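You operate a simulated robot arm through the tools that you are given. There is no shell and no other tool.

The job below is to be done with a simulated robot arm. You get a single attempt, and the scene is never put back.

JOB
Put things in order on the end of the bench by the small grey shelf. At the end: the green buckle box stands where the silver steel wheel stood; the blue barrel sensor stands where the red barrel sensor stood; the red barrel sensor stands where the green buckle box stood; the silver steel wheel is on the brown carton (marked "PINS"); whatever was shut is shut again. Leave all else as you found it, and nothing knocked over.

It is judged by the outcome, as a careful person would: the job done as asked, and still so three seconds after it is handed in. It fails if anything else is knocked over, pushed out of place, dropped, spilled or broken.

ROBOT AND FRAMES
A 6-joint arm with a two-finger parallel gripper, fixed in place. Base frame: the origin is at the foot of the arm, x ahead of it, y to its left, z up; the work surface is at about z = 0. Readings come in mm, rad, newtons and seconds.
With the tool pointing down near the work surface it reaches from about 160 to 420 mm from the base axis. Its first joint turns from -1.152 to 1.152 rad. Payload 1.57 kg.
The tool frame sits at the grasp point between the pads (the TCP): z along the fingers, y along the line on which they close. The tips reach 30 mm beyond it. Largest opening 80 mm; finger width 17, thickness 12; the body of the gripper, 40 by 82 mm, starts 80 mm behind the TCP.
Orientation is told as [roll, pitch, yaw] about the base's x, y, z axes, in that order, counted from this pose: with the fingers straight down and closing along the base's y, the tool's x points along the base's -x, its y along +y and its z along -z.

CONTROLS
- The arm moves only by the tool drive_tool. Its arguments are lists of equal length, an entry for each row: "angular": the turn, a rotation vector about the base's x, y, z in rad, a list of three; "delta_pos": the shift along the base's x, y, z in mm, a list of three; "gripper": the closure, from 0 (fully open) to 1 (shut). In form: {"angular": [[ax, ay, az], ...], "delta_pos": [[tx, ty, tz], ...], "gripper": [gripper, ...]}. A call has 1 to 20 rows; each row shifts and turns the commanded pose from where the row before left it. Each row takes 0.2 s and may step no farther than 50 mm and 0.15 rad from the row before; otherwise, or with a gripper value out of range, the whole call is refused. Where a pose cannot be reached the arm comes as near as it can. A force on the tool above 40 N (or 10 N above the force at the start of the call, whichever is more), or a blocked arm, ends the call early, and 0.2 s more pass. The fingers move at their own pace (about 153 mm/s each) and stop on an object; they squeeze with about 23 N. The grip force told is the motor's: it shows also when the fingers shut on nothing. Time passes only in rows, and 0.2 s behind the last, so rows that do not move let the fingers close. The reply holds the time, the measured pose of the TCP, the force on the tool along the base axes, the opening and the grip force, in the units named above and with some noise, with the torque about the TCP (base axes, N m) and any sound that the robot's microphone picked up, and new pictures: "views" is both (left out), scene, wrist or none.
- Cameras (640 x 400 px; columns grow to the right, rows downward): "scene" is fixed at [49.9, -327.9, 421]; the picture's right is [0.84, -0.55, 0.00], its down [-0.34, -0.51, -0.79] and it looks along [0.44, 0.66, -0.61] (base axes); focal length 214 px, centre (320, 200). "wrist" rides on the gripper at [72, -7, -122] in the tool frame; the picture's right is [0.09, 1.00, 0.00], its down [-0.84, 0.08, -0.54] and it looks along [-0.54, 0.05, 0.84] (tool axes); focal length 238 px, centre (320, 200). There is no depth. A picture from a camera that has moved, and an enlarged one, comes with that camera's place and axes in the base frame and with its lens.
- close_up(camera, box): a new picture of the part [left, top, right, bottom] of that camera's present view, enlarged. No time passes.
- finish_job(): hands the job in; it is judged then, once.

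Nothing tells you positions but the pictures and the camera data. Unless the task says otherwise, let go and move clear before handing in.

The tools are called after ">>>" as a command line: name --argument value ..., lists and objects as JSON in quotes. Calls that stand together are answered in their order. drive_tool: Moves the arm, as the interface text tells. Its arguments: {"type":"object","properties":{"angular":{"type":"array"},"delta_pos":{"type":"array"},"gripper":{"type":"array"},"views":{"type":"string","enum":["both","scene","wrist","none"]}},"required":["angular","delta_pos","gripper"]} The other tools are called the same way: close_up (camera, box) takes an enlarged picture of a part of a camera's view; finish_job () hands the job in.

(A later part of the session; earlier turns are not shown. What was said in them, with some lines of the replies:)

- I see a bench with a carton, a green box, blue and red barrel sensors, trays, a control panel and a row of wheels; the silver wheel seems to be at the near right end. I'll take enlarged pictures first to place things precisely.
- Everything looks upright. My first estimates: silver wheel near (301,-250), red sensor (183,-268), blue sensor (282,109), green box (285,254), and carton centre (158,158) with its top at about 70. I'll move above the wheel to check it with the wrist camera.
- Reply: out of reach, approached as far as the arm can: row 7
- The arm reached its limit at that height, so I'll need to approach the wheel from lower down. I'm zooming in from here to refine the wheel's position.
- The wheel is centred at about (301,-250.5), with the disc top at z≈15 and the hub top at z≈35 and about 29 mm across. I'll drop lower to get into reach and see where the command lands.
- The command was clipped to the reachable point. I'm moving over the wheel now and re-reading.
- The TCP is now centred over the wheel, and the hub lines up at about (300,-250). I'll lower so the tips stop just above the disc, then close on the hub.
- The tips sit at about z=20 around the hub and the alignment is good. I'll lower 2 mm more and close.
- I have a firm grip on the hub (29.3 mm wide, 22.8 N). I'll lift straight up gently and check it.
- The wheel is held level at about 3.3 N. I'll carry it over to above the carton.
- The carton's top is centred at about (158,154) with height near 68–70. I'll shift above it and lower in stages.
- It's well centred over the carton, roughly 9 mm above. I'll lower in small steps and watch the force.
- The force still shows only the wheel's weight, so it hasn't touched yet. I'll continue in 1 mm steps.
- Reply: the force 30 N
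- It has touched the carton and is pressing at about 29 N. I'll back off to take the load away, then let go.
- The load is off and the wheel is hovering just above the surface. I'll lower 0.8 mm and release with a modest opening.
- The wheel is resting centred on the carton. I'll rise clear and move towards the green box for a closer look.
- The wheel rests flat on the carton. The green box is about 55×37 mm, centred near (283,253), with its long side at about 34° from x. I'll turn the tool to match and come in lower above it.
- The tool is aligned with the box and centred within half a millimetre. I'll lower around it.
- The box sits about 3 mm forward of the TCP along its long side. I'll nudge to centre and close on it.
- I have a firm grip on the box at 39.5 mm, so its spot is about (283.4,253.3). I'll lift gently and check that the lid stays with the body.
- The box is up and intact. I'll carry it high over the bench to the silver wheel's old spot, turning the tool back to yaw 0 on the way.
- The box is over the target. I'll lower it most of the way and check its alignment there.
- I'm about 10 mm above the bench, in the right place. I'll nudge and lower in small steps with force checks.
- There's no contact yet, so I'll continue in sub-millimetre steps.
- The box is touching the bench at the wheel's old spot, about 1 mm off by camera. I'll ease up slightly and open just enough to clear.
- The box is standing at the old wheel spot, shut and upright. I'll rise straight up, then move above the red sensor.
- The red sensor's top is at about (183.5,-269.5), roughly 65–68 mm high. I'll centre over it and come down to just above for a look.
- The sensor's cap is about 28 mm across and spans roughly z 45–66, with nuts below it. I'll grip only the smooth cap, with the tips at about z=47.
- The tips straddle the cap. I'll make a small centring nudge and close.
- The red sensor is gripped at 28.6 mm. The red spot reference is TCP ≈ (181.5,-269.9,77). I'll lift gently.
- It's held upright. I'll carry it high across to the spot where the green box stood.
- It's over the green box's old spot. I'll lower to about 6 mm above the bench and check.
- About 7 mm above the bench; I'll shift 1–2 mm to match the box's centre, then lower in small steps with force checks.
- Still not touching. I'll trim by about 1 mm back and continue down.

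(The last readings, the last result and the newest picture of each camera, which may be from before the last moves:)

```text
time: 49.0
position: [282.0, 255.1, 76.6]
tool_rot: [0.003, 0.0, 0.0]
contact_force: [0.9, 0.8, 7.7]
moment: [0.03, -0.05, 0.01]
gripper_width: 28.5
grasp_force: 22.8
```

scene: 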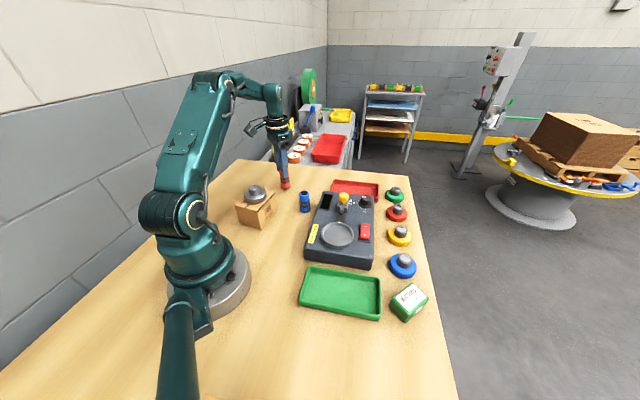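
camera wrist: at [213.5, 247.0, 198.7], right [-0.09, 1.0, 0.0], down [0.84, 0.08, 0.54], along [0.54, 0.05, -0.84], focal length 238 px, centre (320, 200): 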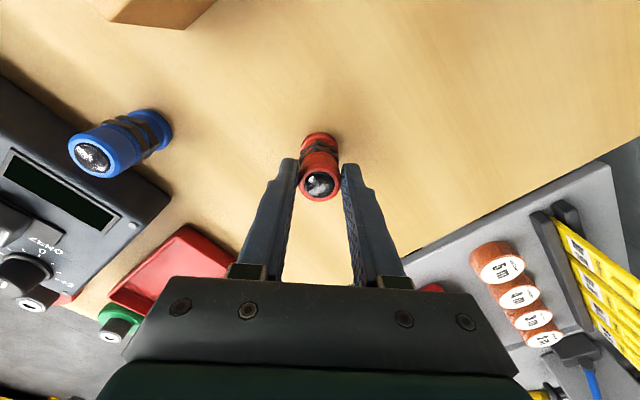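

It's resting on the bench with light contact of 7.7 N. I'll open and check that it stands.

>>> drive_tool --angular '[[0, 0, 0], [0, 0, 0], [0, 0, 0], [0, 0, 0]]' --delta_pos '[[0, 0, 0.3], [0, 0, 0], [0, 0, 0], [0, 0, 0]]' --gripper '[0.8, 0.55, 0.35, 0.3]'

>>> close_up --camera "wrist" --box '[220, 90, 420, 250]'

>>> close_up --camera "scene" --box '[250, 150, 320, 220]'

```text
time: 50.0
position: [282.8, 254.1, 76.3]
tool_rot: [0.001, 0.0, 0.002]
contact_force: [-1.0, -0.1, -0.2]
moment: [0.02, -0.03, 0.01]
gripper_width: 55.9
grasp_force: 0.0
camera wrist: at [211.9, 246.6, 198.3], right [-0.09, 1.0, 0.0], down [0.84, 0.08, 0.54], along [0.54, 0.05, -0.84], focal length 238 px, centre (320, 200)
```

scene: 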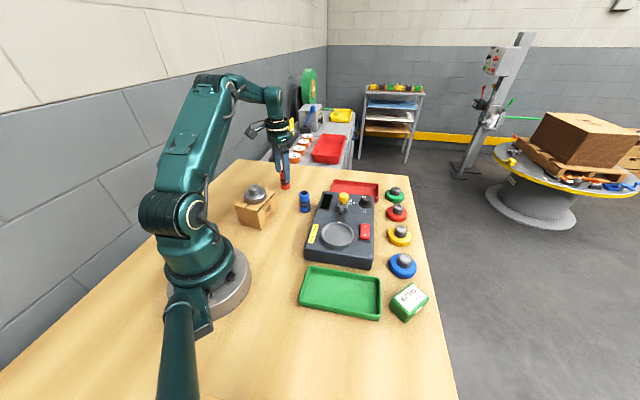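
wrist: 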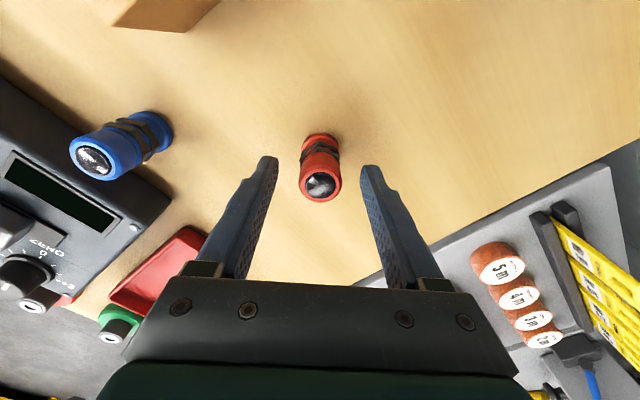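

```text
2.50 times, centred on (320, 170) of wrist
camera zoom: at [211.9, 246.6, 198.3], right [-0.09, 1.0, 0.0], down [0.84, 0.08, 0.54], along [0.54, 0.05, -0.84], focal length 596 px, centre (320, 275)
```

zoom: 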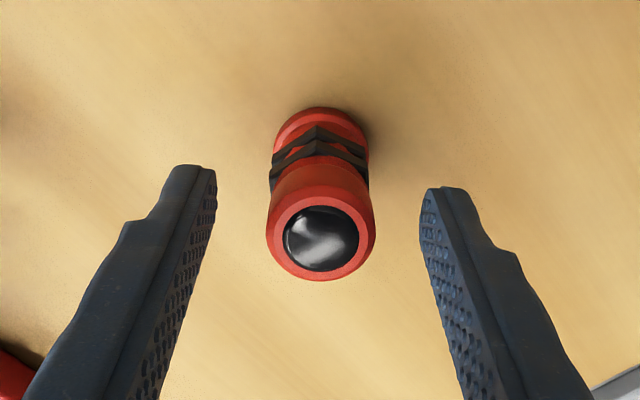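

```text
5.71 times, centred on (285, 185) of scene
camera zoom: at [49.9, -327.9, 421.0], right [0.84, -0.55, 0.0], down [-0.34, -0.51, -0.79], along [0.44, 0.66, -0.61], focal length 1226 px, centre (520, 286)
```

zoom: 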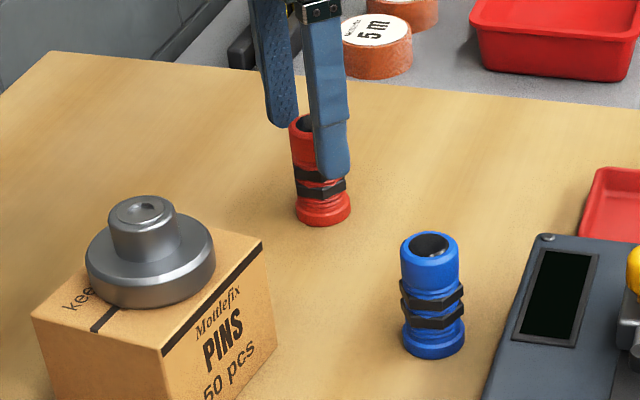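

The red sensor stands upright at the box's old spot. I'll rise straight up and move over the blue sensor, turning the tool a little to keep the fingers away from the panel.

>>> drive_tool --angular '[[0, 0, 0], [0, 0, 0], [0, 0, 0], [0, 0, -0.08], [0, 0, -0.08], [0, 0, -0.08], [0, 0, -0.08], [0, 0, -0.08], [0, 0, 0]]' --delta_pos '[[0, 0, 10], [0, 0, 25], [0, 0, 25], [-0.3, -25, 3], [-0.3, -30, 3], [-0.3, -30, 3], [-0.3, -30, 0], [-0.2, -30, 0], [0, 0, 0]]' --gripper '[0.3, 0.3, 0.3, 0.3, 0.3, 0.3, 0.3, 0.3, 0.3]'

>>> close_up --camera "wrist" --box '[220, 50, 420, 230]'

>>> close_up --camera "scene" --box '[240, 130, 340, 230]'

```text
time: 52.0
position: [279.4, 109.4, 147.5]
tool_rot: [0.0, 0.001, -0.402]
contact_force: [0.0, -0.7, 0.8]
moment: [0.02, -0.01, 0.02]
gripper_width: 56.2
grasp_force: 0.1
camera wrist: at [212.7, 131.4, 268.7], right [0.3, 0.95, 0.0], down [0.8, -0.26, 0.54], along [0.52, -0.16, -0.84], focal length 238 px, centre (320, 200)
```

scene: 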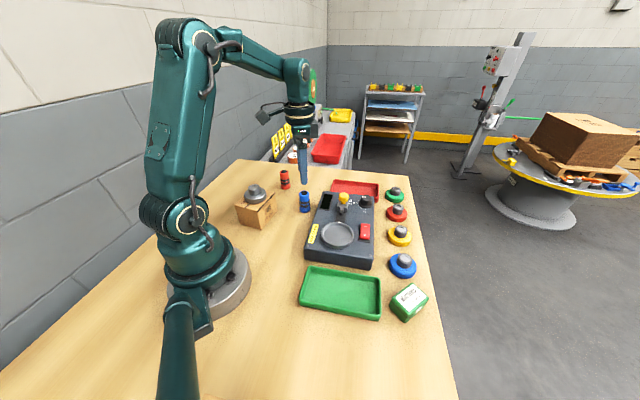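
wrist: 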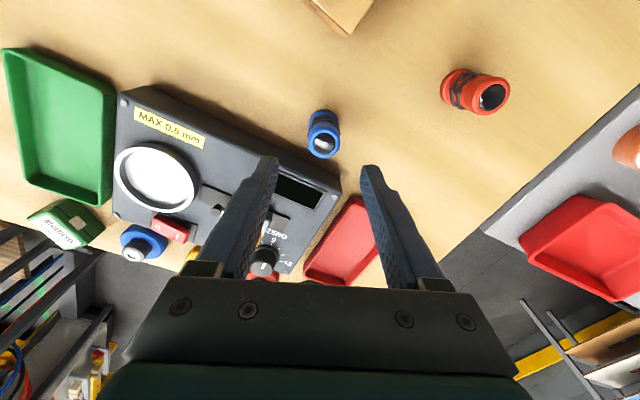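

```text
2.22 times, centred on (320, 140) of wrist
camera zoom: at [212.7, 131.4, 268.7], right [0.3, 0.95, 0.0], down [0.8, -0.26, 0.54], along [0.52, -0.16, -0.84], focal length 530 px, centre (320, 333)
```

zoom: 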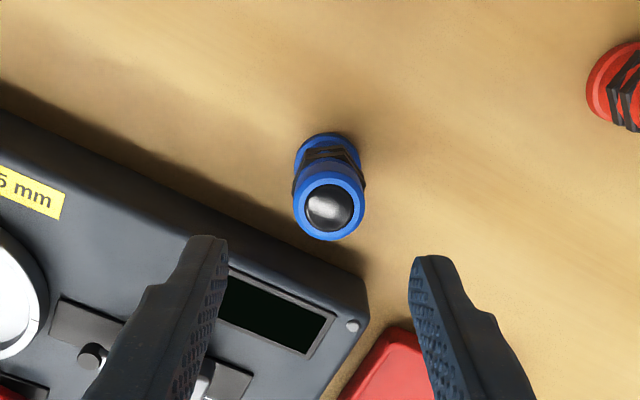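

```text
4.00 times, centred on (290, 180) of scene
camera zoom: at [49.9, -327.9, 421.0], right [0.84, -0.55, 0.0], down [-0.34, -0.51, -0.79], along [0.44, 0.66, -0.61], focal length 858 px, centre (440, 280)
```

zoom: 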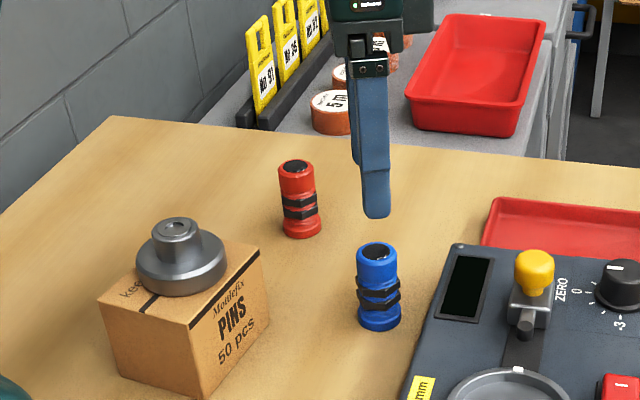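

The blue sensor is about 3 mm off the TCP. I'll correct that, come lower and look again.

>>> drive_tool --angular '[[0, 0, 0], [0, 0, 0], [0, 0, 0], [0, 0, 0]]' --delta_pos '[[-0.5, 2.5, -12], [0, 0, -12], [0, 0, -11], [0, 0, 0]]' --gripper '[0.25, 0.25, 0.25, 0.25]' --views "wrist"

>>> close_up --camera "wrist" --box '[220, 90, 420, 250]'

```text
time: 53.0
position: [279.9, 113.2, 111.2]
tool_rot: [-0.001, 0.0, -0.399]
contact_force: [0.0, -0.1, 0.2]
moment: [0.0, -0.01, 0.0]
gripper_width: 59.8
grasp_force: 0.1
camera wrist: at [212.3, 133.4, 232.3], right [0.3, 0.95, 0.0], down [0.8, -0.25, 0.54], along [0.52, -0.16, -0.84], focal length 238 px, centre (320, 200)
```

wrist: 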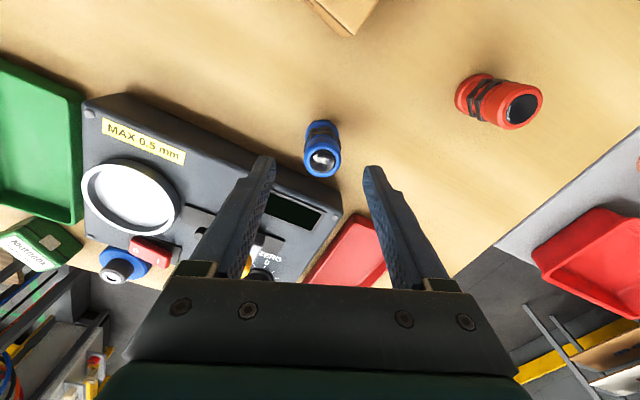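

```text
2.50 times, centred on (320, 170) of wrist
camera zoom: at [212.3, 133.4, 232.3], right [0.3, 0.95, 0.0], down [0.8, -0.25, 0.54], along [0.52, -0.16, -0.84], focal length 596 px, centre (320, 275)
```

zoom: 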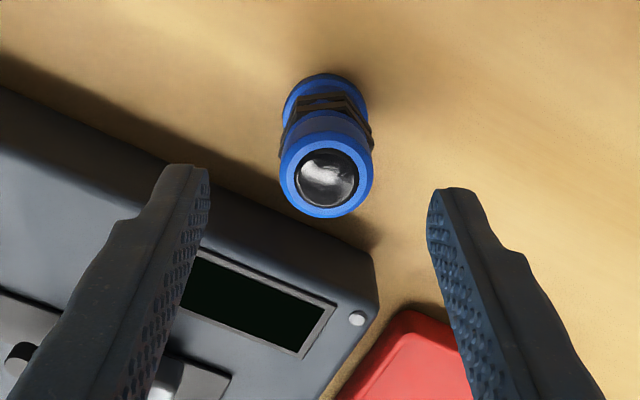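

It's nearly centred and the fingers clear the panel edge by about 12 mm. I'll lower around the cap.

>>> drive_tool --angular '[[0, 0, 0], [0, 0, 0], [0, 0, 0], [0, 0, 0]]' --delta_pos '[[0.2, 1.4, -10], [0, 0, -12], [0, 0, -11.5], [0, 0, 0]]' --gripper '[0.3, 0.3, 0.35, 0.35]'

>>> close_up --camera "wrist" --box '[220, 90, 420, 250]'

>>> close_up --camera "scene" --box '[270, 150, 350, 230]'

```text
time: 54.0
position: [280.7, 115.3, 78.0]
tool_rot: [0.0, -0.001, -0.4]
contact_force: [-0.2, 0.2, 0.3]
moment: [0.0, 0.01, 0.03]
gripper_width: 52.0
grasp_force: 0.0
camera wrist: at [213.4, 135.9, 198.5], right [0.3, 0.95, 0.0], down [0.8, -0.25, 0.54], along [0.52, -0.16, -0.84], focal length 238 px, centre (320, 200)
```

scene: 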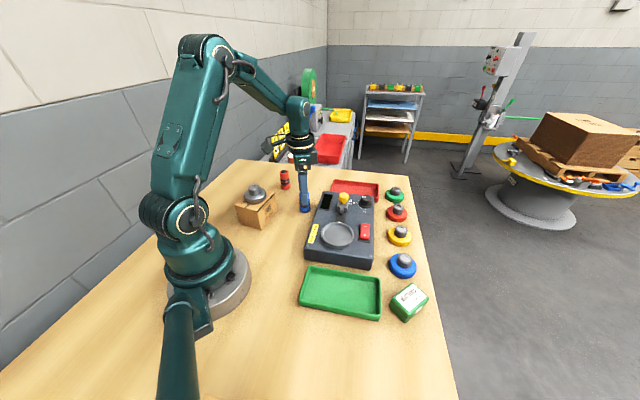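
wrist: 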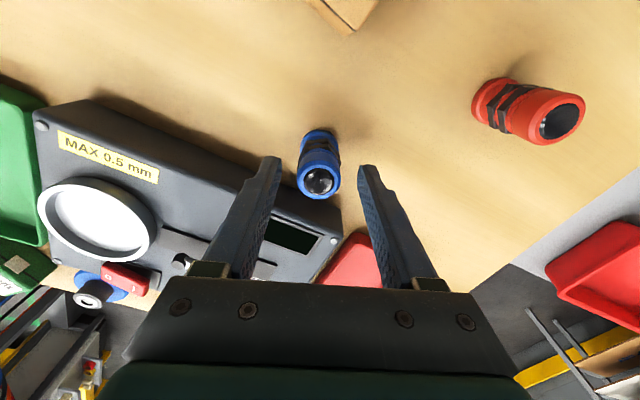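

```text
2.50 times, centred on (320, 170) of wrist
camera zoom: at [213.4, 135.9, 198.5], right [0.3, 0.95, 0.0], down [0.8, -0.25, 0.54], along [0.52, -0.16, -0.84], focal length 596 px, centre (320, 275)
```

zoom: 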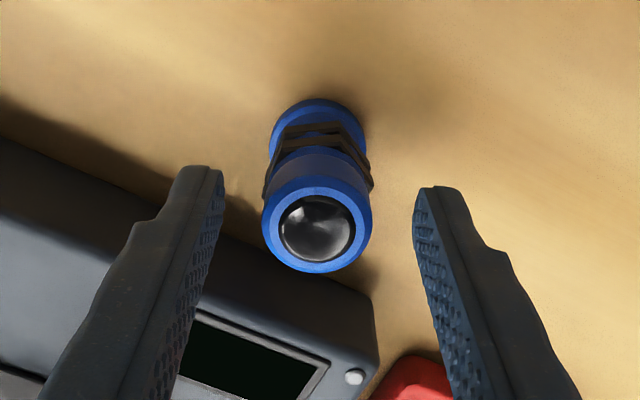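

```text
5.00 times, centred on (310, 190) of scene
camera zoom: at [49.9, -327.9, 421.0], right [0.84, -0.55, 0.0], down [-0.34, -0.51, -0.79], along [0.44, 0.66, -0.61], focal length 1072 px, centre (370, 250)
```

zoom: 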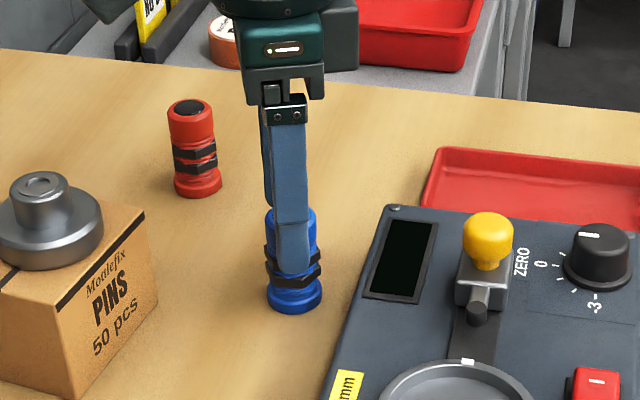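

The tips are beside the cap at the same height as for the red one. I'll nudge 1–1.5 mm and close.

>>> drive_tool --angular '[[0, 0, 0], [0, 0, 0], [0, 0, 0], [0, 0, 0]]' --delta_pos '[[-1.2, -0.8, 0], [0, 0, 0], [0, 0, 0], [0, 0, 0]]' --gripper '[0.45, 0.55, 0.8, 0.8]' --views "wrist"

>>> close_up --camera "wrist" --box '[220, 90, 420, 250]'

>>> close_up --camera "scene" --box '[270, 150, 350, 230]'

```text
time: 55.0
position: [279.5, 113.4, 77.5]
tool_rot: [0.0, 0.0, -0.401]
contact_force: [0.1, 0.0, 0.5]
moment: [0.03, -0.01, -0.05]
gripper_width: 28.3
grasp_force: 22.6
camera wrist: at [211.9, 135.2, 198.4], right [0.3, 0.95, 0.0], down [0.8, -0.25, 0.54], along [0.52, -0.16, -0.84], focal length 238 px, centre (320, 200)
```

wrist: 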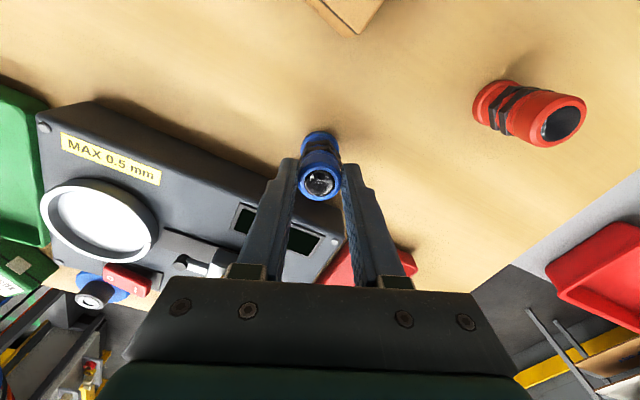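

```text
2.50 times, centred on (320, 170) of wrist
camera zoom: at [211.9, 135.2, 198.4], right [0.3, 0.95, 0.0], down [0.8, -0.25, 0.54], along [0.52, -0.16, -0.84], focal length 596 px, centre (320, 275)
```

zoom: 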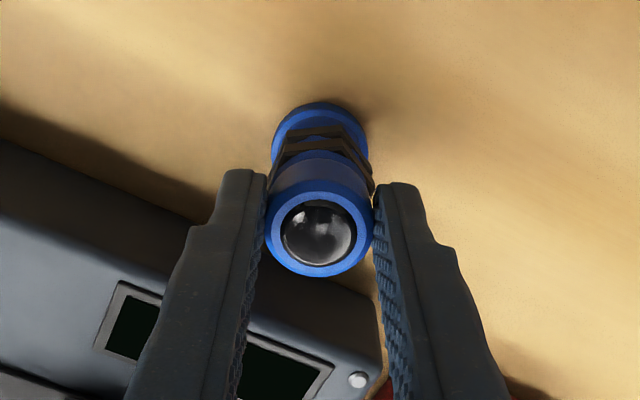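

```text
5.00 times, centred on (310, 190) of scene
camera zoom: at [49.9, -327.9, 421.0], right [0.84, -0.55, 0.0], down [-0.34, -0.51, -0.79], along [0.44, 0.66, -0.61], focal length 1072 px, centre (370, 250)
```

zoom: 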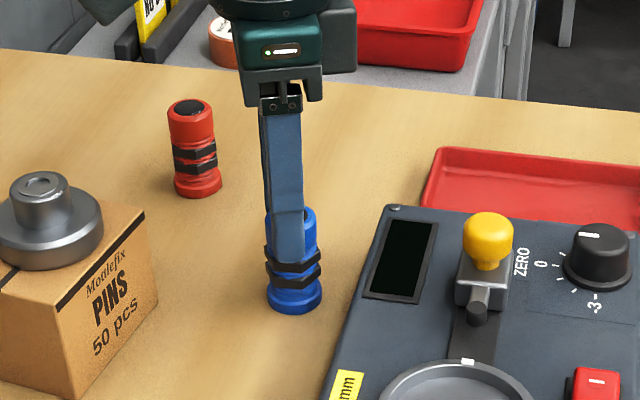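

Blue is gripped at 28.3 mm. I'll lift it straight up.

>>> drive_tool --angular '[[0, 0, 0], [0, 0, 0], [0, 0, 0], [0, 0, 0], [0, 0, 0]]' --delta_pos '[[0, 0, 4], [0, 0, 8], [0, 0, 15], [0, 0, 20], [0, 0, 20]]' --gripper '[0.8, 0.8, 0.8, 0.8, 0.8]'

>>> close_up --camera "scene" --box '[250, 110, 370, 230]'

```text
time: 56.2
position: [280.9, 113.4, 145.5]
tool_rot: [0.0, 0.001, -0.399]
contact_force: [0.1, 0.2, -0.6]
moment: [0.01, 0.01, -0.02]
gripper_width: 28.7
grasp_force: 23.2
camera wrist: at [213.0, 134.4, 266.4], right [0.3, 0.95, 0.0], down [0.8, -0.25, 0.54], along [0.52, -0.16, -0.84], focal length 238 px, centre (320, 200)
```

scene: 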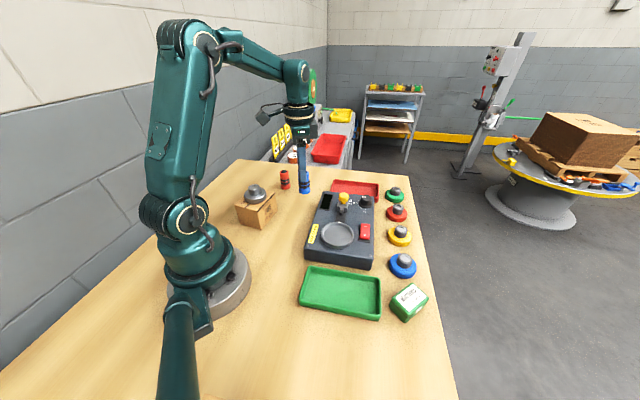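
wrist: 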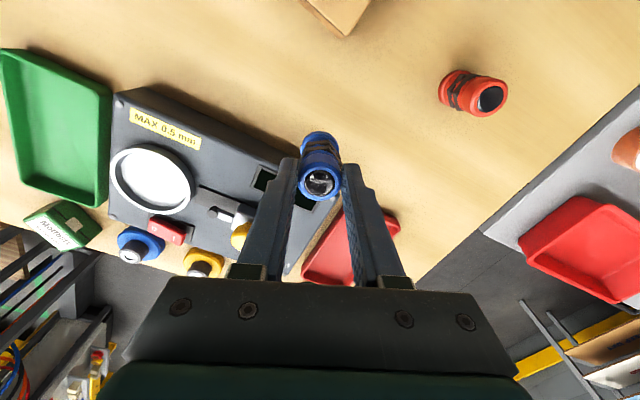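

```text
3.33 times, centred on (310, 170) of scene
camera zoom: at [49.9, -327.9, 421.0], right [0.84, -0.55, 0.0], down [-0.34, -0.51, -0.79], along [0.44, 0.66, -0.61], focal length 715 px, centre (353, 300)
```

zoom: 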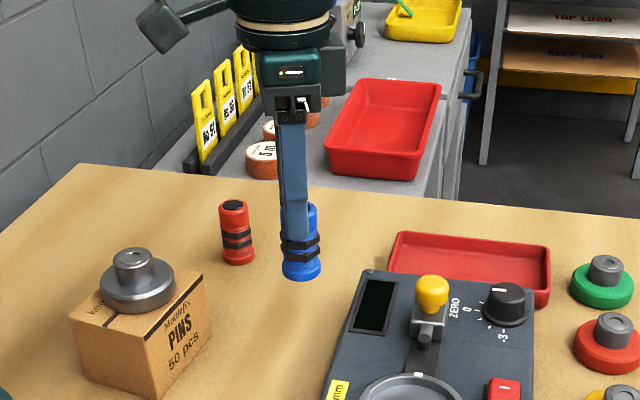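

Blue is up and the red one is undisturbed. I'll carry it high across to the red sensor's old spot, turning back to yaw 0.

>>> drive_tool --angular '[[0, 0, 0], [0, 0, 0], [0, 0, 0.04], [0, 0, 0.04], [0, 0, 0.04], [0, 0, 0.04], [0, 0, 0.04], [0, 0, 0.04], [0, 0, 0.04], [0, 0, 0.04], [0, 0, 0.04], [0, 0, 0.04], [0, 0, 0], [0, 0, 0], [0, 0, 0], [0, 0, 0]]' --delta_pos '[[-4, -10, 20], [-6, -20, 20], [-8, -31, 0], [-8, -31, 0], [-8, -31, 0], [-8, -31, 0], [-8, -31, 0], [-8, -31, 0], [-8, -31, 0], [-8, -31, 0], [-8, -31, 0], [-8, -31, 0], [-5, -22, 0], [-3, -14, -10], [-1.4, -7.5, -15], [0, 0, 0]]' --gripper '[0.8, 0.8, 0.8, 0.8, 0.8, 0.8, 0.8, 0.8, 0.8, 0.8, 0.8, 0.8, 0.8, 0.8, 0.8, 0.8]'

```text
time: 59.6
position: [180.6, -270.3, 158.9]
tool_rot: [-0.001, 0.001, 0.0]
contact_force: [-0.2, -0.2, -0.7]
moment: [-0.02, 0.0, 0.01]
gripper_width: 28.7
grasp_force: 22.5
camera wrist: at [109.8, -278.2, 281.4], right [-0.09, 1.0, 0.0], down [0.84, 0.08, 0.54], along [0.54, 0.05, -0.84], focal length 238 px, centre (320, 200)
```

scene: 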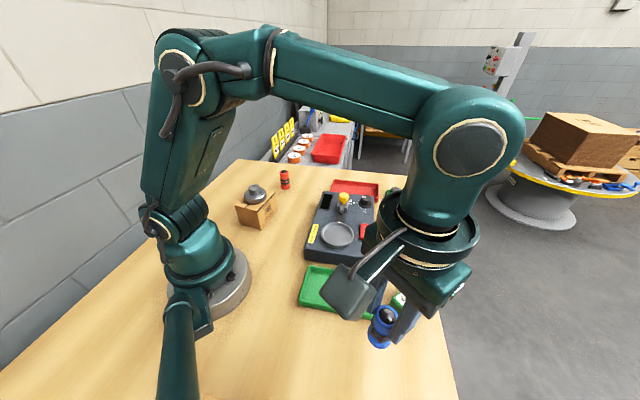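
wrist: 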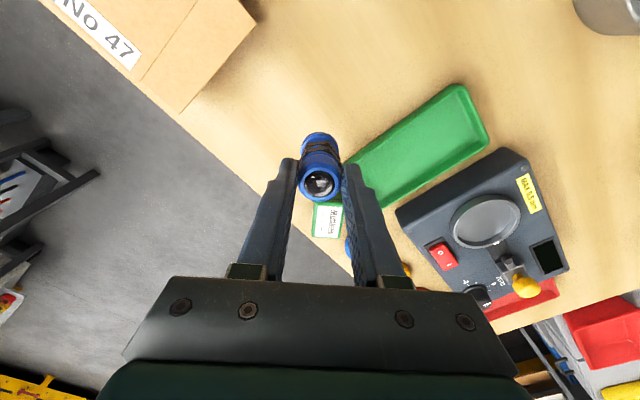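

It's above the red spot and readings match within about 1 mm. I'll lower to about 8 mm above the bench.

>>> drive_tool --angular '[[0, 0, 0], [0, 0, 0], [0, 0, 0], [0, 0, 0], [0, 0, 0], [0, 0, 0]]' --delta_pos '[[0, 0.7, -15], [0, 0, -18], [0, 0, -18], [0, 0, -14], [0, 0, -9], [0, 0, 0]]' --gripper '[0.8, 0.8, 0.8, 0.8, 0.8, 0.8]'

>>> close_up --camera "scene" --box '[320, 270, 440, 390]'

```text
time: 61.0
position: [180.3, -269.9, 86.1]
tool_rot: [-0.001, 0.0, -0.001]
contact_force: [0.3, -0.1, -0.4]
moment: [-0.02, 0.02, 0.0]
gripper_width: 28.6
grasp_force: 23.0
camera wrist: at [108.6, -276.7, 206.1], right [-0.09, 1.0, 0.0], down [0.84, 0.08, 0.54], along [0.54, 0.05, -0.84], focal length 238 px, centre (320, 200)
```

scene: 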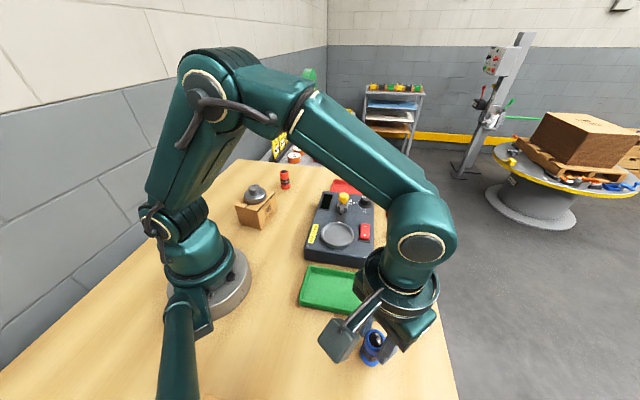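
wrist: 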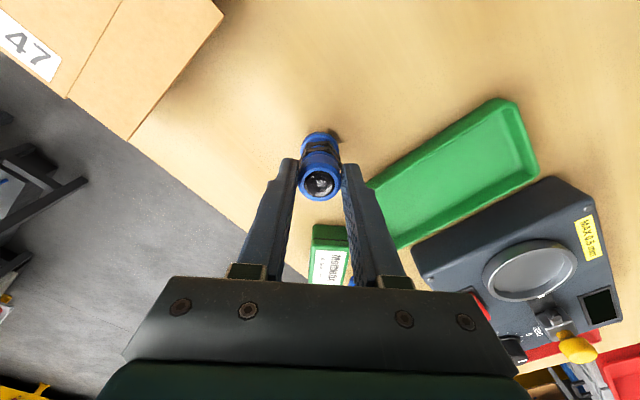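

```text
3.33 times, centred on (380, 330) of scene
camera zoom: at [49.9, -327.9, 421.0], right [0.84, -0.55, 0.0], down [-0.34, -0.51, -0.79], along [0.44, 0.66, -0.61], focal length 715 px, centre (120, -233)
```

zoom: 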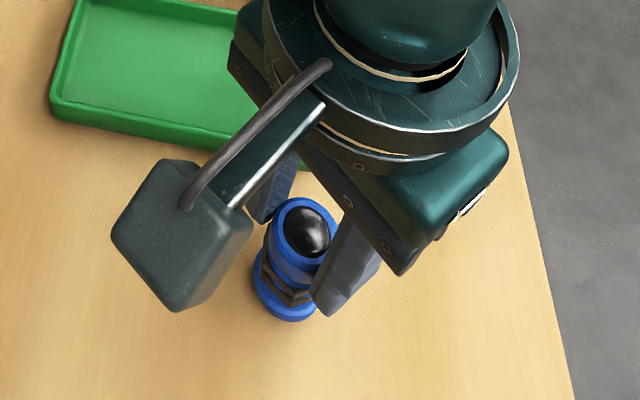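

>>> drive_tool --angular '[[0, 0, 0], [0, 0, 0], [0, 0, 0]]' --delta_pos '[[0.5, 0, -3], [0, 0, -2.5], [0, 0, 0]]' --gripper '[0.8, 0.8, 0.8]' --views "none"

>>> drive_tool --angular '[[0, 0, 0], [0, 0, 0]]' --delta_pos '[[0, 0, -0.8], [0, 0, 0]]' --gripper '[0.8, 0.8]' --views "wrist"

```text
time: 61.8
position: [179.5, -268.6, 78.3]
tool_rot: [0.001, -0.003, -0.001]
contact_force: [-0.4, 0.0, -1.2]
moment: [0.0, -0.01, 0.0]
gripper_width: 28.4
grasp_force: 23.1
```

```text
time: 62.4
position: [180.0, -270.7, 78.7]
tool_rot: [-0.001, 0.0, -0.001]
contact_force: [0.6, -0.2, -1.5]
moment: [0.0, -0.01, 0.04]
gripper_width: 28.8
grasp_force: 23.2
camera wrist: at [109.3, -277.2, 199.9], right [-0.09, 1.0, 0.0], down [0.84, 0.08, 0.54], along [0.54, 0.05, -0.84], focal length 238 px, centre (320, 200)
```

wrist: 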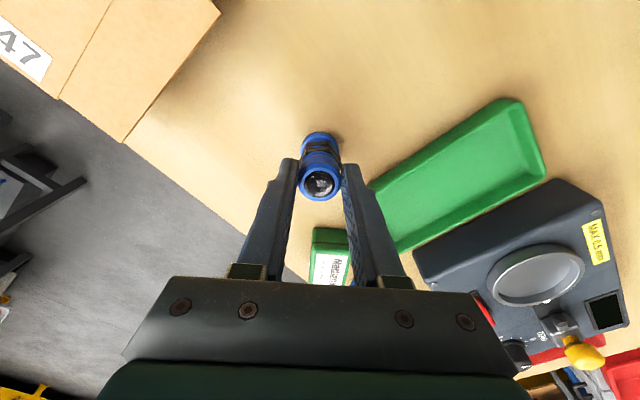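

The pose matches the red sensor's original grip pose within half a millimetre. I'm taking the last fine steps down.

>>> drive_tool --angular '[[0, 0, 0], [0, 0, 0]]' --delta_pos '[[0, 0, -0.6], [0, 0, 0]]' --gripper '[0.8, 0.8]' --views "none"

>>> drive_tool --angular '[[0, 0, 0], [0, 0, 0]]' --delta_pos '[[0, 0, -0.5], [0, 0, 0]]' --gripper '[0.8, 0.8]' --views "none"

```text
time: 63.0
position: [179.8, -269.4, 78.0]
tool_rot: [-0.001, -0.001, 0.0]
contact_force: [0.6, -0.5, -1.2]
moment: [-0.03, -0.02, 0.01]
gripper_width: 28.4
grasp_force: 22.8
```

```text
time: 63.6
position: [179.8, -269.5, 77.8]
tool_rot: [0.001, -0.001, -0.001]
contact_force: [0.0, 0.0, -1.3]
moment: [0.03, 0.0, 0.0]
gripper_width: 28.8
grasp_force: 23.0
```

>>> drive_tool --angular '[[0, 0, 0], [0, 0, 0]]' --delta_pos '[[0, 0, -0.5], [0, 0, 0]]' --gripper '[0.8, 0.8]' --views "none"

>>> drive_tool --angular '[[0, 0, 0], [0, 0, 0]]' --delta_pos '[[0, 0, -0.4], [0, 0, 0]]' --gripper '[0.8, 0.8]' --views "none"

```text
time: 64.2
position: [180.1, -266.6, 77.4]
tool_rot: [0.0, 0.0, 0.0]
contact_force: [-0.4, 0.2, -1.0]
moment: [-0.03, 0.0, -0.04]
gripper_width: 28.6
grasp_force: 23.0
```

```text
time: 64.8
position: [180.2, -268.6, 77.4]
tool_rot: [0.0, -0.001, 0.001]
contact_force: [1.0, -0.1, -1.0]
moment: [0.02, -0.01, 0.02]
gripper_width: 28.5
grasp_force: 22.6
```

>>> drive_tool --angular '[[0, 0, 0], [0, 0, 0]]' --delta_pos '[[0, 0, -0.5], [0, 0, 0]]' --gripper '[0.8, 0.8]' --views "none"

>>> drive_tool --angular '[[0, 0, 0], [0, 0, 0]]' --delta_pos '[[0, 0, -0.4], [0, 0, 0]]' --gripper '[0.8, 0.8]' --views "both"

>>> close_up --camera "scene" --box '[320, 270, 440, 390]'

```text
time: 65.4
position: [179.9, -269.8, 77.4]
tool_rot: [0.0, -0.002, 0.0]
contact_force: [-0.9, 5.2, 12.3]
moment: [0.3, 0.02, 0.01]
gripper_width: 28.6
grasp_force: 22.9
```

```text
time: 66.0
position: [181.1, -270.3, 77.1]
tool_rot: [-0.002, 0.0, 0.001]
contact_force: [-4.6, 3.0, 20.2]
moment: [0.15, 0.12, 0.01]
gripper_width: 28.7
grasp_force: 23.2
camera wrist: at [110.0, -276.7, 197.8], right [-0.09, 1.0, 0.0], down [0.84, 0.08, 0.54], along [0.54, 0.05, -0.84], focal length 238 px, centre (320, 200)
```

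scene: 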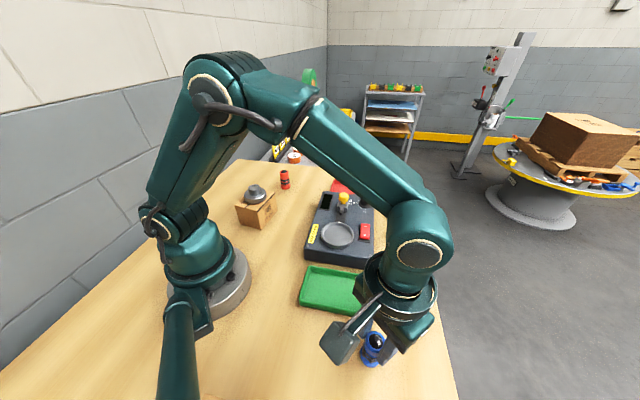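
wrist: 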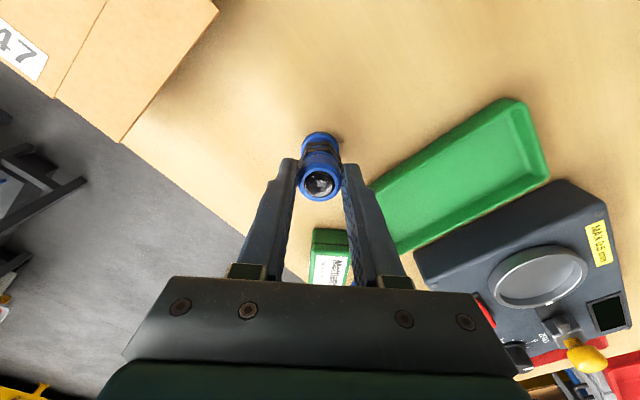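

```text
3.33 times, centred on (380, 330) of scene
camera zoom: at [49.9, -327.8, 421.0], right [0.84, -0.55, 0.0], down [-0.34, -0.51, -0.79], along [0.44, 0.66, -0.61], focal length 715 px, centre (120, -233)
```

zoom: 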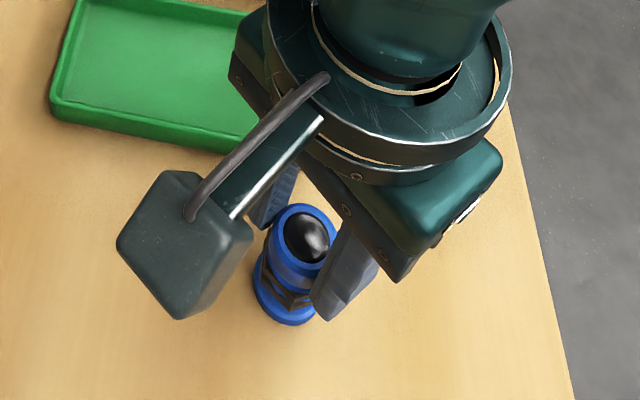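

It's in contact with the bench at about 20 N. I'll ease up 0.6 mm and release.

>>> drive_tool --angular '[[0, 0, 0], [0, 0, 0], [0, 0, 0], [0, 0, 0], [0, 0, 0]]' --delta_pos '[[0, 0, 0.6], [0, 0, 0], [0, 0, 0], [0, 0, 0], [0, 0, 0]]' --gripper '[0.8, 0.8, 0.58, 0.4, 0.3]'

>>> close_up --camera "scene" --box '[320, 270, 440, 390]'

>>> close_up --camera "wrist" --box '[220, 90, 420, 250]'

```text
time: 67.2
position: [179.7, -269.6, 76.1]
tool_rot: [0.0, -0.001, -0.001]
contact_force: [-0.8, 0.2, 0.2]
moment: [0.01, 0.02, 0.0]
gripper_width: 56.2
grasp_force: 0.0
camera wrist: at [109.6, -276.9, 197.6], right [-0.09, 1.0, 0.0], down [0.84, 0.08, 0.54], along [0.54, 0.05, -0.84], focal length 238 px, centre (320, 200)
```

scene: 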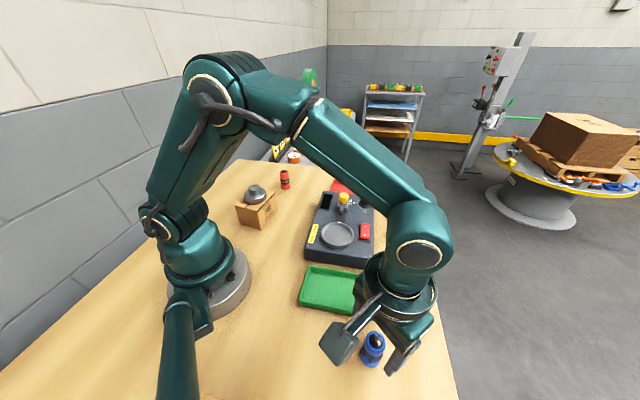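
wrist: 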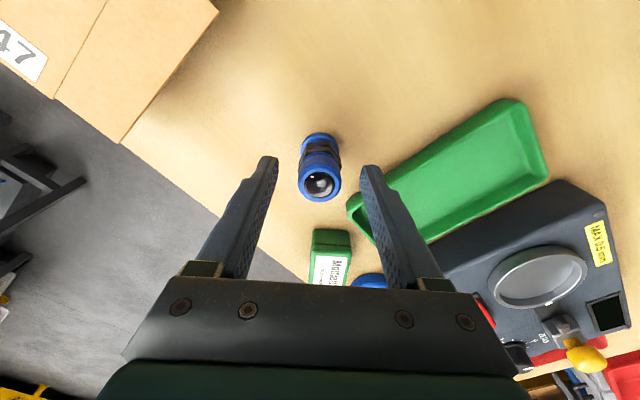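

```text
3.33 times, centred on (380, 330) of scene
camera zoom: at [49.9, -327.9, 421.0], right [0.84, -0.55, 0.0], down [-0.34, -0.51, -0.79], along [0.44, 0.66, -0.61], focal length 715 px, centre (120, -233)
```

zoom: 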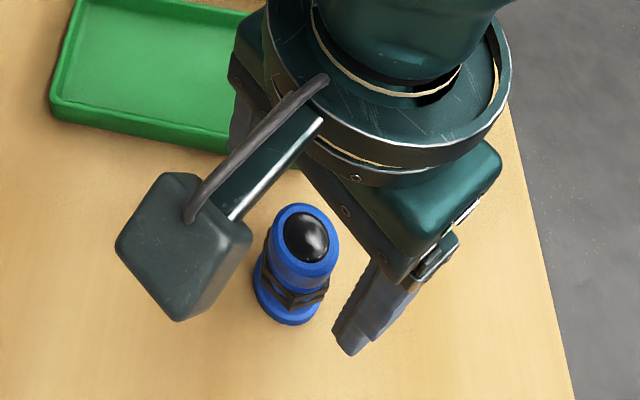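

```text
2.50 times, centred on (320, 170) of wrist
camera zoom: at [109.6, -276.9, 197.6], right [-0.09, 1.0, 0.0], down [0.84, 0.08, 0.54], along [0.54, 0.05, -0.84], focal length 596 px, centre (320, 275)
```

zoom: 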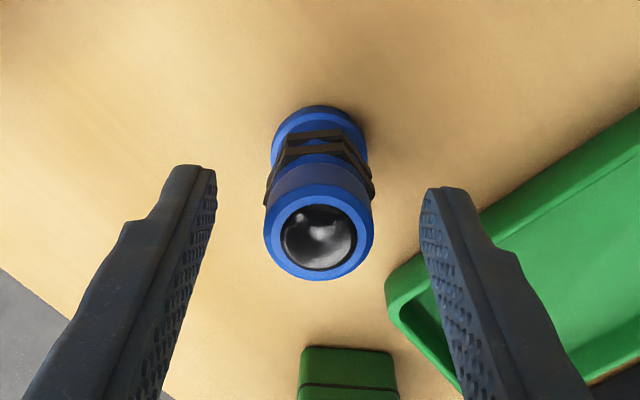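

The blue sensor stands where the red one stood. I'll rise straight up and return to the starting pose to compare the whole bench.

>>> drive_tool --angular '[[0, 0, 0], [0, 0, 0], [0, 0, 0], [0, 0, 0], [0, 0, 0], [0, 0, 0], [0, 0, 0], [0, 0, 0], [0, 0, 0], [0, 0, 0], [0, 0, 0], [0, 0, 0]]' --delta_pos '[[0, 0, 10], [0, 0, 25], [0, 0, 30], [0, 10, 30], [5, 25, 30], [5, 30, 30], [6, 35, 25], [6, 35, 20], [6, 35, 3], [6, 35, 0], [6, 27, 0], [4, 0, 0]]' --gripper '[0.3, 0.3, 0.3, 0.2, 0.1, 0, 0, 0, 0, 0, 0, 0]'

>>> close_up --camera "scene" --box '[220, 150, 340, 235]'

>>> close_up --camera "scene" --box '[290, 240, 450, 380]'

>>> close_up --camera "scene" --box '[290, 170, 430, 280]'

```text
time: 69.8
position: [222.8, -36.4, 278.3]
tool_rot: [0.0, 0.002, -0.001]
contact_force: [0.8, 0.3, 0.4]
moment: [0.01, -0.02, -0.01]
gripper_width: 80.0
grasp_force: 0.0
camera wrist: at [152.3, -44.3, 398.7], right [-0.09, 1.0, 0.0], down [0.84, 0.08, 0.54], along [0.54, 0.05, -0.84], focal length 238 px, centre (320, 200)
```

scene: 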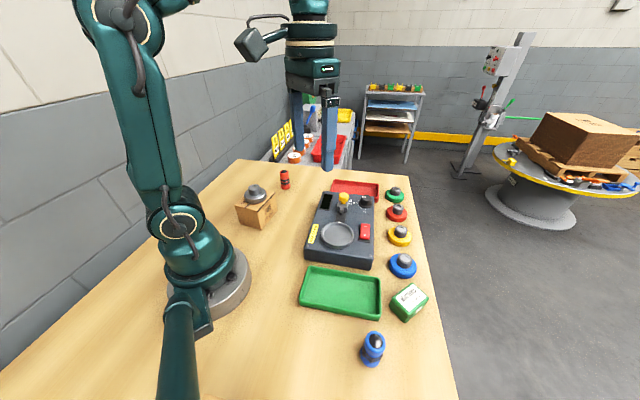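
wrist: 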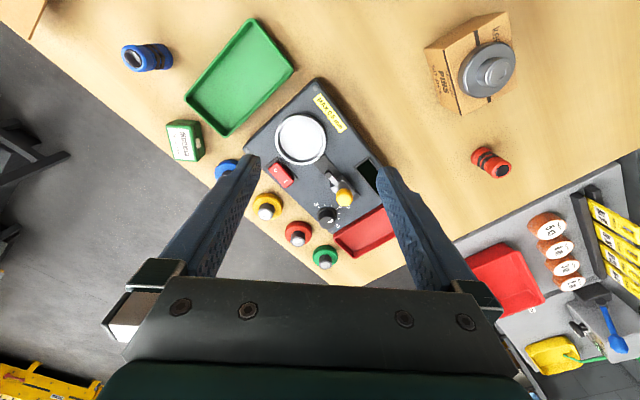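

```text
4.71 times, centred on (280, 192) of scene
camera zoom: at [49.9, -327.9, 421.0], right [0.84, -0.55, 0.0], down [-0.34, -0.51, -0.79], along [0.44, 0.66, -0.61], focal length 1009 px, centre (508, 235)
```

zoom: 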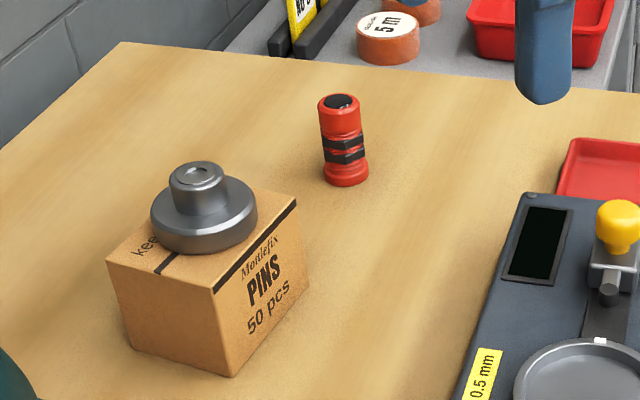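

```text
2.86 times, centred on (370, 310) of scene
camera zoom: at [49.9, -327.9, 421.0], right [0.84, -0.55, 0.0], down [-0.34, -0.51, -0.79], along [0.44, 0.66, -0.61], focal length 613 px, centre (177, -114)
```

zoom: 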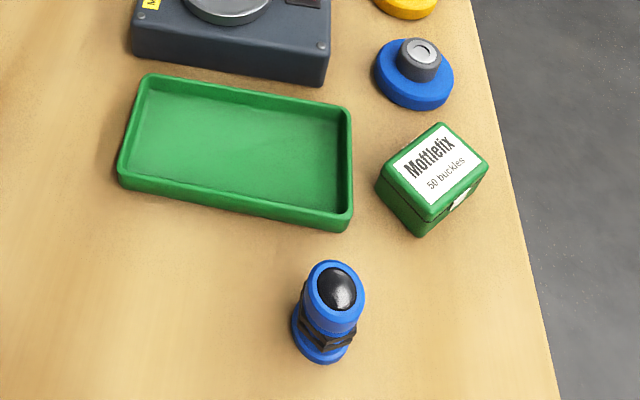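

```text
3.64 times, centred on (360, 225) of scene
camera zoom: at [49.9, -327.9, 421.0], right [0.84, -0.55, 0.0], down [-0.34, -0.51, -0.79], along [0.44, 0.66, -0.61], focal length 780 px, centre (174, 109)
```

zoom: 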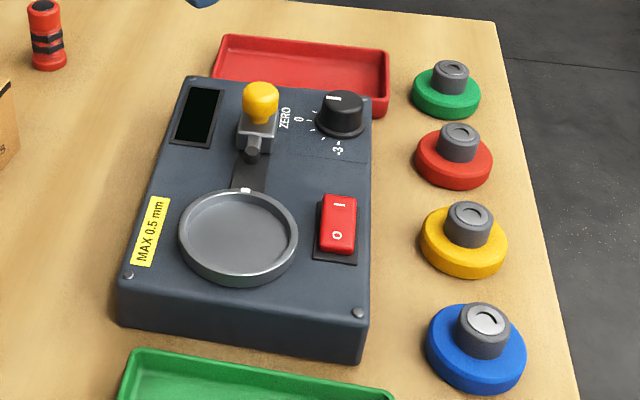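

Everything looks in place. I'll repeat the exact first close-ups to verify that the carton and the other things haven't shifted.

>>> close_up --camera "scene" --box '[220, 160, 340, 235]'

>>> close_up --camera "wrist" --box '[380, 0, 540, 190]'

>>> close_up --camera "wrist" --box '[100, 10, 420, 280]'

```text
5.33 times, centred on (280, 198) of scene
camera zoom: at [49.9, -327.9, 421.0], right [0.84, -0.55, 0.0], down [-0.34, -0.51, -0.79], along [0.44, 0.66, -0.61], focal length 1144 px, centre (533, 213)
```

zoom: 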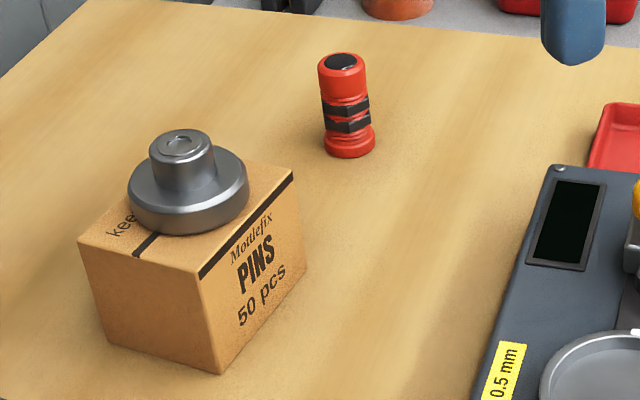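

```text
2.11 times, centred on (460, 95) of wrist
camera zoom: at [152.3, -44.3, 398.7], right [-0.09, 1.0, 0.0], down [0.84, 0.08, 0.54], along [0.54, 0.05, -0.84], focal length 502 px, centre (25, 421)
```

zoom: 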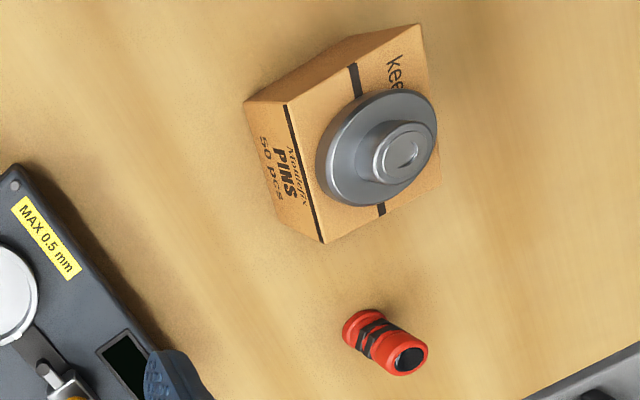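

```text
1.48 times, centred on (260, 145) of wrist
camera zoom: at [152.3, -44.3, 398.7], right [-0.09, 1.0, 0.0], down [0.84, 0.08, 0.54], along [0.54, 0.05, -0.84], focal length 353 px, centre (409, 282)
```

zoom: 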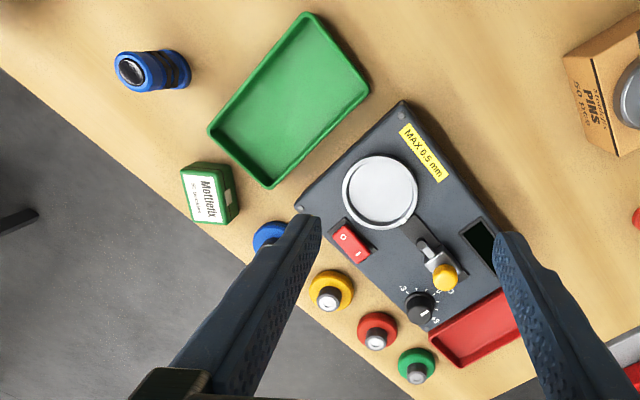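

All four objects stand upright in their new places:
- **Wheel:** flat on the PINS carton.
- **Green box:** shut, on the wheel's old spot.
- **Blue sensor:** on the red sensor's old spot.
- **Red sensor:** on the box's old spot.

The carton, panel, trays and other wheels match the first pictures, and the arm is clear and open. I'm handing in the job.

>>> finish_job

```text
The job is handed in.
```

The job is handed in, and everything you asked for is in place. I compared the bench with the first pictures before handing in, and nothing else had shifted or fallen.

- **Silver steel wheel:** lies flat and roughly centred on the brown "PINS" carton.
- **Green buckle box:** stands shut where the wheel stood, about 1–3 mm off by my camera estimates. It is turned about 34° from the way it faced before.
- **Blue barrel sensor:** stands upright where the red one stood, within about 1 mm.
- **Red barrel sensor:** stands upright where the green box stood, within a few millimetres.

Nothing had to be opened, so the carton and the buckle box stayed shut throughout. The gripper is open and the arm is back near its starting pose, clear of the bench.
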